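You operate a simulated robot arm through the tools that you are given. There is no shell and no other tool. Be economical: measure what you need, move in short steps, check, and stop when the job is done.

Carry out the task below with a simulated robot arm. There is one attempt and no reset: what you move stays moved.

TASK
Fetch the blue rag from the top of the work bench and set it in the bowl on the top of the work bench.
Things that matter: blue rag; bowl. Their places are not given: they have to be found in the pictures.

It is judged by the outcome, as a careful person would: the job done as asked, and still so three seconds after it is handed in. It fails if anything else is knocked over, pushed out of place, dropped, spilled or broken.

THE ROBOT
A 6-joint arm with a two-finger parallel gripper, fixed in place. Base frame: the origin is at the foot of the arm, x ahead of it, y to its left, z up; the work surface is at about z = 0.88. Lengths are in m, angles in rad, forces in N, time in s.
With the tool pointing down near the work surface it reaches from about 0.24 to 0.64 m from the base axis. Its first joint turns from -1.152 to 1.152 rad. Payload 2.7 kg.
Tool frame: the origin (TCP) lies between the finger pads and is the grasp point; the fingertips stand 0.023 m ahead of it; z points along the fingers, y is the line along which they close. The gripper opens to 0.094 m. The fingers are 0.038 m wide and 0.01 m thick; the gripper's body (0.054 by 0.096 m) begins 0.039 m behind the TCP.
Orientation is told as [roll, pitch, yaw] about the base's x, y, z axes, in that order, counted from this pose: with the fingers straight down and closing along the base's y, the tool's x points along the base's -x, its y along +y and its z along -z.

THE INTERFACE
- The arm moves only by the tool arm_command. Its argument "motion" is one flat list of numbers, 7 for each row, row after row: the shift along the base's x, y, z in mm, then the turn, a rotation vector about the base's x, y, z in degrees, then the closure, from 0 (fully open) to 1 (shut). In form: [dx, dy, dz, wx, wy, wz, claw, dx, dy, dz, wx, wy, wz, claw, ...]. A call has 1 to 12 rows; each row is the pose to reach, as a shift and turn from the pose commanded when the call began. A row lasts 0.2 s, in which the tool goes at most 0.05 m and 0.15 rad; a call with a longer step from one row to the next is refused whole, and so is a gripper value outside its range. A pose out of reach is approached as far as the arm can. The call stops where the force on the tool passes 40 N (or 10 N more than at its start, if that is more) or the arm is blocked; 0.2 s more then pass. The fingers move at their own pace (about 0.045 m/s each) and stop on an object; they squeeze with about 26 N. The grip force told is the motor's: it shows also when the fingers shut on nothing. Time passes only in rows, and 0.2 s behind the last, so rows that repeat a pose let the fingers close. It gives the time, the measured TCP pose, the force on the tool (base axes), the opening and the grip force at its end, in the units of the frame above (readings bear some noise).
- Cameras (640 x 400 px; columns grow to the right, rows downward): "scene" is fixed at [0.0741, -0.4302, 1.4045]; the picture's right is [0.79, -0.61, 0.00], its down [-0.35, -0.45, -0.82] and it looks along [0.50, 0.65, -0.57] (base axes); focal length 373 px, centre (320, 200). "wrist" rides on the gripper at [-0.039, 0, -0.044] in the tool frame; the picture's right is [0.00, -1.00, 0.00], its down [0.97, 0.00, -0.24] and it looks along [0.24, 0.00, 0.97] (tool axes); focal length 218 px, centre (320, 200).
- grab_frame(camera): a new picture of that camera. No time passes.
- pixel_to_xyz(camera, pixels): for up to 12 pixels [column, row] of the newest picture of that camera ("zoom" is the newest enlarged one), the place [x, y, z] in the base frame of the surface seen there, good to about 0.002 m. No time passes.
- inspect(camera, box): a new picture of the part [left, top, right, bottom] of that camera's present view, enlarged. No time passes.
- finish_job(): hands the job in; it is judged then, once.

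Work in short steps. Measure before you move; look again where a grasp or a placing could have gone wrong, and mend it. You have 60 turns and 24 pictures in all, the two below and enlarged ones among them. Open the gripper and draw the arm clear of the work before you hand the job in, unless the task says otherwise; then end with one line.

The tools are called after "Call:" as a command line: name --argument value ..., lists and objects as JSON in quotes. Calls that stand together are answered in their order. arm_command: Moves the arm, as the interface text tells. Its arguments: {"type":"object","properties":{"motion":{"type":"array"}},"required":["motion"]} The other tools are called the same way: grab_frame (camera) takes a picture; pixel_to_xyz (camera, pixels) gives the place of the surface under pixels of a picture; inspect (camera, box) takes an enlarged picture of a part of a camera's view; finish_job () hands the job in.

At the start:

```text
t: 0.0
ee_pos: [0.4446, 0.0778, 1.1256]
orientation: [0.0, -0.001, 0.0]
ft_force: [0.5, 0.0, 0.2]
gripper_width: 0.0941
grip_force: 0.1
```

scene: 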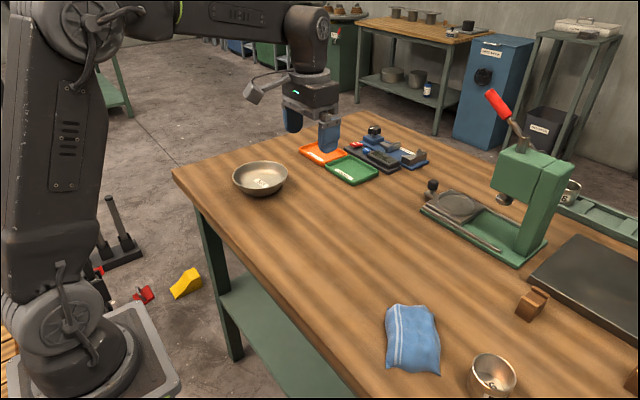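
wrist: 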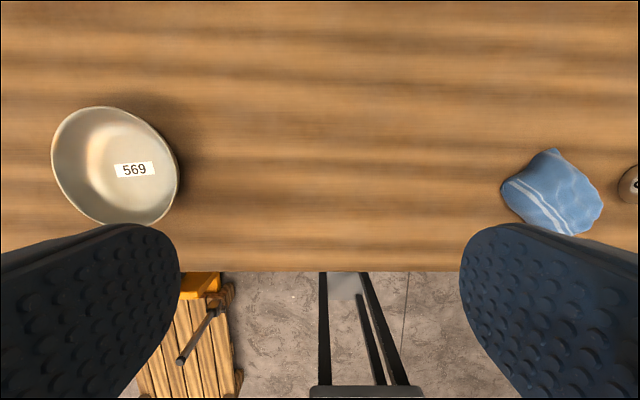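

The blue rag is at scene about (412,338) and the bowl at (260,178). I measure both.

Call:
pixel_to_xyz --camera "scene" --pixels '[[412, 338], [390, 308], [433, 308], [440, 374], [388, 366], [412, 320], [412, 355], [260, 184], [233, 180], [288, 178], [260, 162], [262, 195]]'

Call:
inspect --camera "scene" --box '[352, 280, 512, 380]'

Call:
pixel_to_xyz --camera "wrist" --pixels '[[503, 185], [550, 150], [602, 205], [575, 235], [550, 195], [52, 150], [178, 180], [110, 107], [125, 224], [115, 170], [625, 185]]'

```text
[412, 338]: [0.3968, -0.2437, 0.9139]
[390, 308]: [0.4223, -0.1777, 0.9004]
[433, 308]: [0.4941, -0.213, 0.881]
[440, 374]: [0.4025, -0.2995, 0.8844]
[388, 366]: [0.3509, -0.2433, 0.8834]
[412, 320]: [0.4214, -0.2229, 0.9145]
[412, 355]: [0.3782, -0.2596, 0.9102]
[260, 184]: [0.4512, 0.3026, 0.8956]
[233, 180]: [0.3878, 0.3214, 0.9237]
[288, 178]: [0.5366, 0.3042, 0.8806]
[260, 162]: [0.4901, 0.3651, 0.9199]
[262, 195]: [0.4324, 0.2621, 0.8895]
```

```text
4.00 times, centred on (432, 330) of scene
```

zoom: 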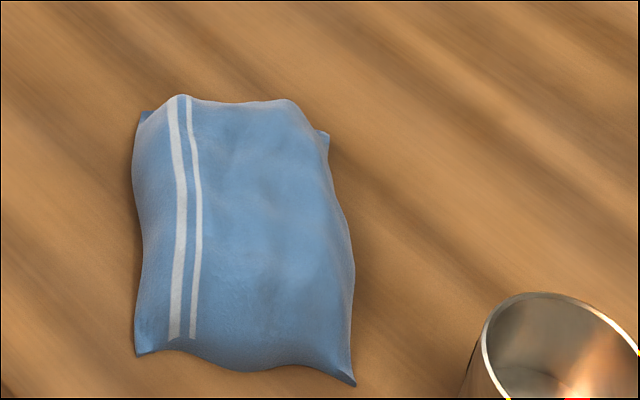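

```text
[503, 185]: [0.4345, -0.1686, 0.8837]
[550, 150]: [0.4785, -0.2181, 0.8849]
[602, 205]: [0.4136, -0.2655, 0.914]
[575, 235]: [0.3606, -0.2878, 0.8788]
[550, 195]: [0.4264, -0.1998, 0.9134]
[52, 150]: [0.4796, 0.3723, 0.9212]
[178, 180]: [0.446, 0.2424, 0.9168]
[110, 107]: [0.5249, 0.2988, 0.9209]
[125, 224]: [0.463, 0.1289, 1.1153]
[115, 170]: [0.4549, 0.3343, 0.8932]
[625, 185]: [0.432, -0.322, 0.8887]
```

The rag is about 0.11 x 0.067 m and centred near (0.416, -0.232). Its short side lies along (0.67, -0.74), so I need about +42° yaw. I go above it at the present height and turn, then measure the tin nearby.

Call:
arm_command --motion '[-4, -39, 0, 0, 0, 5.2, 0, -7, -78, 0, 0, 0, 10.5, 0, -11, -116, 0, 0, 0, 15.7, 0, -14, -155, 0, 0, 0, 21, 0, -18, -194, 0, 0, 0, 26.2, 0, -21, -232, 0, 0, 0, 31.5, 0, -25, -271, 0, 0, 0, 36.7, 0, -29, -310, 0, 0, 0, 42, 0, -29, -310, -40, 0, 0, 42, 0, -29, -310, -80, 0, 0, 42, 0, -29, -310, -80, 0, 0, 42, 0]'

Call:
grab_frame --camera "wrist"

Call:
grab_frame --camera "scene"

```text
t: 2.4
ee_pos: [0.4161, -0.2329, 1.0468]
orientation: [-0.001, 0.001, 0.733]
ft_force: [0.6, -1.0, 0.0]
gripper_width: 0.0942
grip_force: 0.0
```

```text
20 pictures are left
```

wrist: 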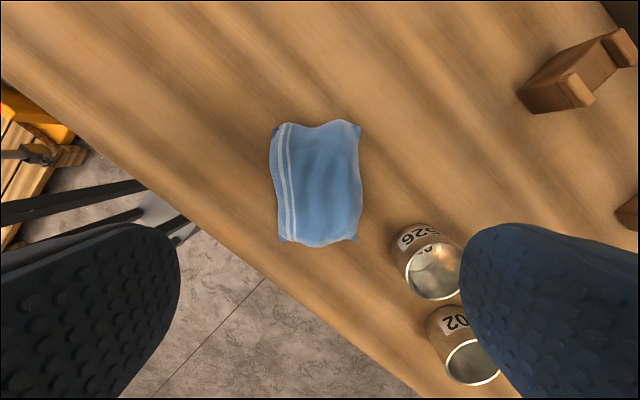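

```text
19 pictures are left
```

scene: 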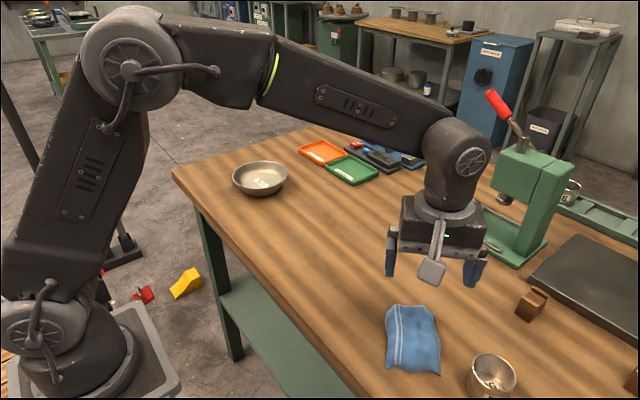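

The rag spans columns 270–362 and rows 120–245 and lies square to the tool. Two tins stand at the right, at (432,262) and (470,350). I measure all of them.

Call:
pixel_to_xyz --camera "wrist" --pixels '[[274, 127], [360, 127], [282, 242], [357, 240], [270, 180], [363, 185], [317, 183], [407, 262], [433, 243], [391, 245], [434, 298], [455, 262]]'

```text
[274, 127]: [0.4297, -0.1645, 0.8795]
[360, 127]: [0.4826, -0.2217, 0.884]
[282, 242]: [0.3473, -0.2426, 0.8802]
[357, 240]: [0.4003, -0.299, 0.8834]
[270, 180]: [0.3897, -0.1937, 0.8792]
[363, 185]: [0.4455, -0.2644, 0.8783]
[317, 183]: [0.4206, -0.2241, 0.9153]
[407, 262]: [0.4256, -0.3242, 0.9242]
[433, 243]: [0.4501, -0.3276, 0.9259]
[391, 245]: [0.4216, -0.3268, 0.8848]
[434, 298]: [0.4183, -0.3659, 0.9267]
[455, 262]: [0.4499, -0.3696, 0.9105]
```

Call:
inspect --camera "wrist" --box '[240, 105, 400, 205]'

Call:
pixel_to_xyz --camera "wrist" --pixels '[[273, 180], [277, 180], [283, 180], [290, 180], [305, 180], [330, 180], [340, 180], [347, 180], [352, 180], [356, 180], [359, 180], [361, 180]]'

```text
4.00 times, centred on (320, 155) of wrist
```

zoom: 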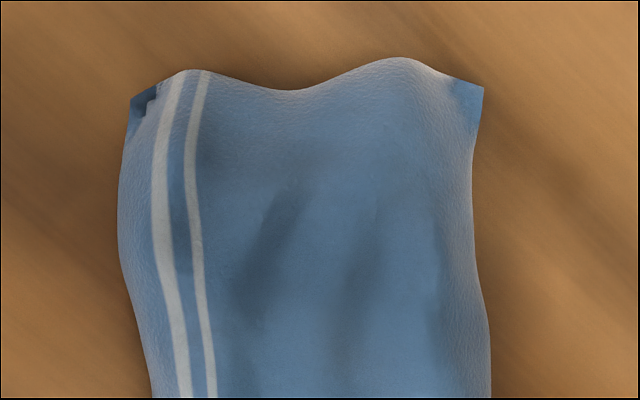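

```text
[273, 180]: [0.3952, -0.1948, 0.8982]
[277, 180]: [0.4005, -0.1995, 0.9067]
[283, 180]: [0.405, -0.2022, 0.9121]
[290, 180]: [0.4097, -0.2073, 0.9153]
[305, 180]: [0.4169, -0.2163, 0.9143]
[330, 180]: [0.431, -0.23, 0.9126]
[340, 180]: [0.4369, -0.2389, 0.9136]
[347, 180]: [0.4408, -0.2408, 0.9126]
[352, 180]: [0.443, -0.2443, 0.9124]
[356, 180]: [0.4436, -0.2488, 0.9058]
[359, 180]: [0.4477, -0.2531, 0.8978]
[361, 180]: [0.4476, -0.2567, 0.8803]
```

The rag is about 0.081 m wide at its middle and about 0.035 m high, and it is centred under the tool. There is about 6 mm of room on each side. I go down to TCP z of about 0.911 with the gripper open.

Call:
arm_command --motion '[0, 0, -40, 0, 0, 1, 0, 0, 0, -80, 0, 0, 1, 0, 0, 0, -105, 0, 0, 1, 0, 0, 0, -120, 0, 0, 1, 0, 0, 0, -135, 0, 0, 1, 0, 0, 0, -135, 0, 0, 1, 0]'

Call:
grab_frame --camera "scene"

```text
t: 3.8
ee_pos: [0.4148, -0.2327, 0.9113]
orientation: [-0.001, -0.001, 0.749]
ft_force: [0.2, -0.4, -0.8]
gripper_width: 0.0939
grip_force: 0.1
```

```text
17 pictures are left
```

scene: 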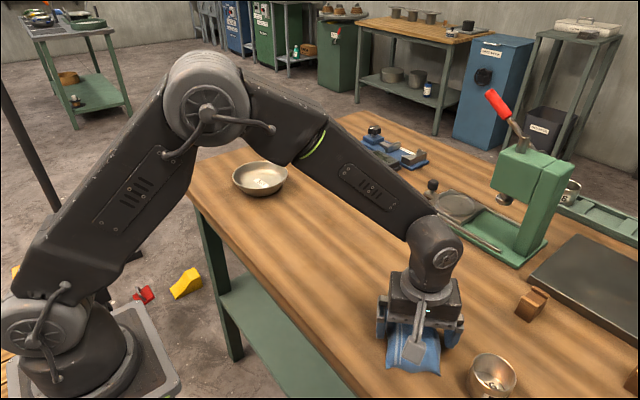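

No contact on the way down, and the fingers straddle the rag. I close on it and lift a little.

Call:
arm_command --motion '[0, 0, 0, 0, 0, 0, 1, 0, 0, 0, 0, 0, 0, 1, 0, 0, 0, 0, 0, 0, 1, 0, 0, 0, 0, 0, 0, 1, 0, 0, 0, 0, 0, 0, 1, 0, 0, 0, 0, 0, 0, 1, 0, 0, 15, 0, 0, 0, 1, 0, 0, 40, 0, 0, 0, 1, 0, 0, 70, 0, 0, 0, 1, 0, 0, 100, 0, 0, 0, 1, 0, 0, 100, 0, 0, 0, 1]'

Call:
grab_frame --camera "scene"

Call:
grab_frame --camera "wrist"

```text
t: 6.2
ee_pos: [0.417, -0.2327, 1.0138]
orientation: [-0.001, 0.0, 0.749]
ft_force: [0.6, 0.2, -0.3]
gripper_width: 0.0634
grip_force: 25.9
```

```text
16 pictures are left
```

scene: 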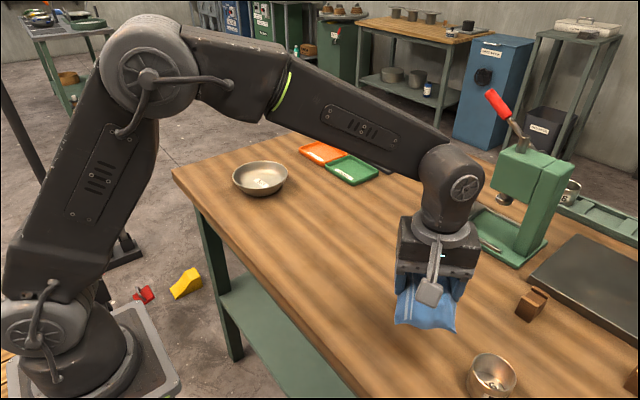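

```text
15 pictures are left
```

wrist: 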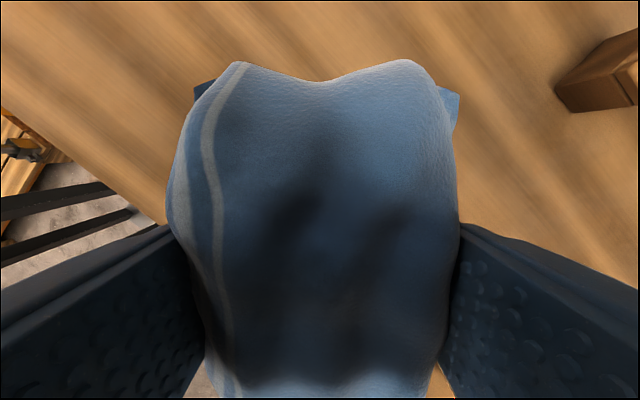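

The rag is held, with an opening of 0.063 m and 26 N. From the rim points the bowl's centre is about (0.456, 0.307), with radius about 0.069 and rim z about 0.921. I carry the rag over at this height and turn the yaw back to 0.

Call:
arm_command --motion '[3, 45, 10, 0, 0, -3.6, 1, 6, 90, 20, 0, 0, -7.2, 1, 10, 135, 20, 0, 0, -10.8, 1, 13, 180, 20, 0, 0, -14.4, 1, 16, 225, 20, 0, 0, -18, 1, 20, 270, 20, 0, 0, -21.6, 1, 23, 315, 20, 0, 0, -25.2, 1, 26, 360, 20, 0, 0, -28.8, 1, 30, 405, 20, 0, 0, -32.4, 1, 33, 450, 20, 0, 0, -36, 1, 36, 495, 20, 0, 0, -39.6, 1, 39, 539, 20, 0, 0, -43, 1]'

Call:
grab_frame --camera "scene"

Call:
grab_frame --camera "wrist"

Call:
pixel_to_xyz --camera "scene" --pixels '[[234, 180], [287, 182], [260, 196], [262, 185], [240, 188], [280, 190]]'

```text
t: 8.8
ee_pos: [0.4575, 0.3088, 1.0329]
orientation: [0.0, 0.0, 0.0]
ft_force: [-0.7, 0.7, -0.9]
gripper_width: 0.0633
grip_force: 25.8
```

```text
14 pictures are left
```

scene: 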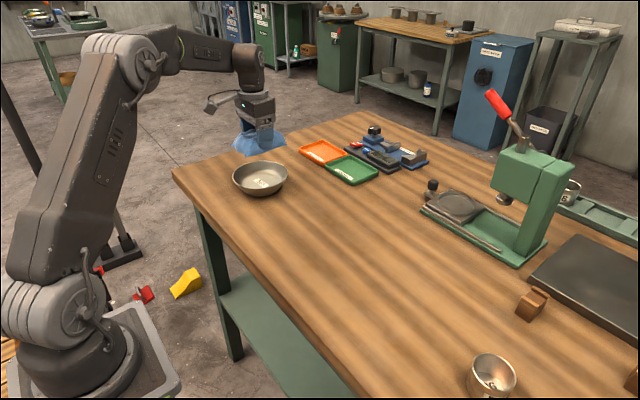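

```text
13 pictures are left
```

wrist: 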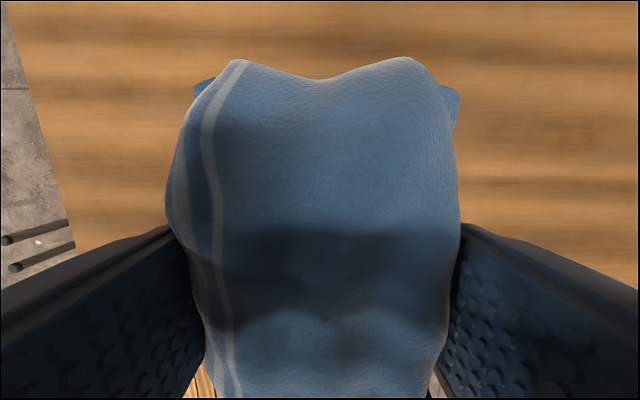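

```text
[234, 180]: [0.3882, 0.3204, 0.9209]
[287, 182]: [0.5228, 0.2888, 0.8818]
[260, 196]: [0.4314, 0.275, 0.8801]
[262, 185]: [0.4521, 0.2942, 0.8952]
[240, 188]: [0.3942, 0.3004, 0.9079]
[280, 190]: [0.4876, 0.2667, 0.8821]
```

The rag is over the bowl. I lower it to TCP z of about 0.938 in small steps and watch the force.

Call:
arm_command --motion '[0, -1, -30, 0, 0, 0, 1, 0, -1, -55, 0, 0, 0, 1, 0, -1, -75, 0, 0, 0, 1, 0, -1, -85, 0, 0, 0, 1, 0, -1, -92, 0, 0, 0, 1, 0, -1, -92, 0, 0, 0, 1]'

Call:
inspect --camera "scene" --box '[180, 100, 340, 200]'

```text
t: 10.2
ee_pos: [0.4551, 0.3056, 0.9403]
orientation: [0.003, -0.003, -0.002]
ft_force: [-1.7, 1.6, 6.8]
gripper_width: 0.0633
grip_force: 25.9
```

```text
4.00 times, centred on (260, 150) of scene
```

zoom: 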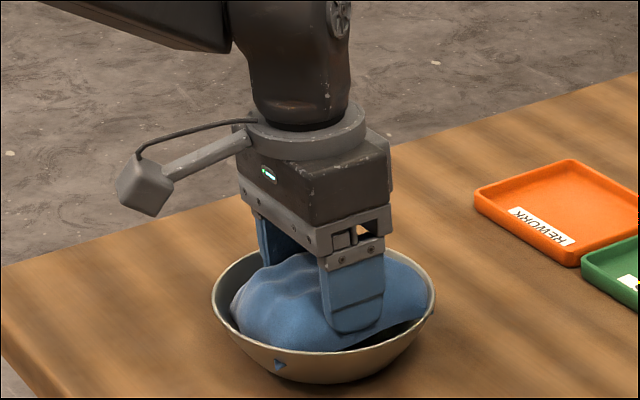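

The rag is in the bowl with light contact, about 7 N. I open just enough to let go (about 0.080 m) so the fingers stay off the rim, then rise.

Call:
arm_command --motion '[0, 0, 0, 0, 0, 0, 0.15, 0, 0, 0, 0, 0, 0, 0.15, 0, 0, 0, 0, 0, 0, 0.15, 0, 0, 10, 0, 0, 0, 0.15, 0, 0, 25, 0, 0, 0, 0.15, 0, 0, 45, 0, 0, 0, 0.15, 0, 0, 75, 0, 0, 0, 0.1, 0, 0, 115, 0, 0, 0, 0, 0, 0, 160, 0, 0, 0, 0, 0, 0, 160, 0, 0, 0, 0]'

Call:
inspect --camera "scene" --box '[180, 100, 340, 200]'

Call:
grab_frame --camera "wrist"

```text
t: 12.4
ee_pos: [0.4561, 0.3022, 1.1]
orientation: [0.0, 0.0, 0.001]
ft_force: [-0.5, -1.1, -0.2]
gripper_width: 0.0942
grip_force: 0.1
```

```text
4.00 times, centred on (260, 150) of scene
```

zoom: 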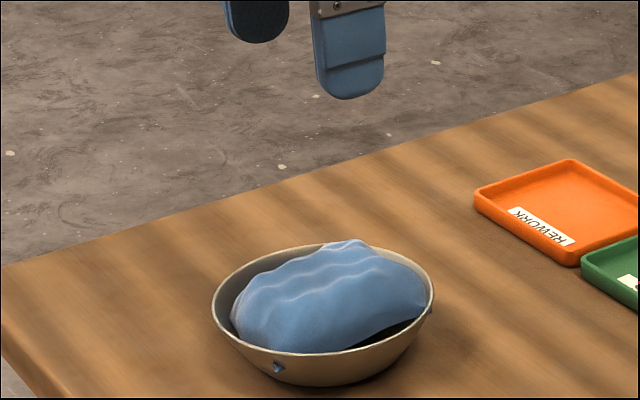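

```text
10 pictures are left
```

wrist: 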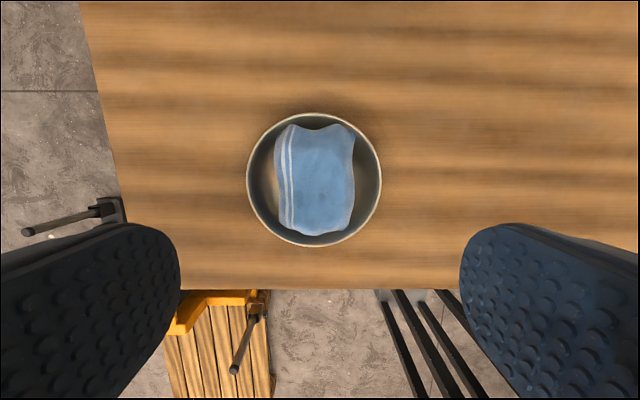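

The rag lies inside the bowl, the bowl has not moved, and the gripper is open and clear above it. I hand the job in.

Call:
finish_job

```text
The job is handed in.
```

The blue rag is in the bowl on the work bench, the bowl stayed in place, and the job is handed in with the gripper open and clear above the bowl.
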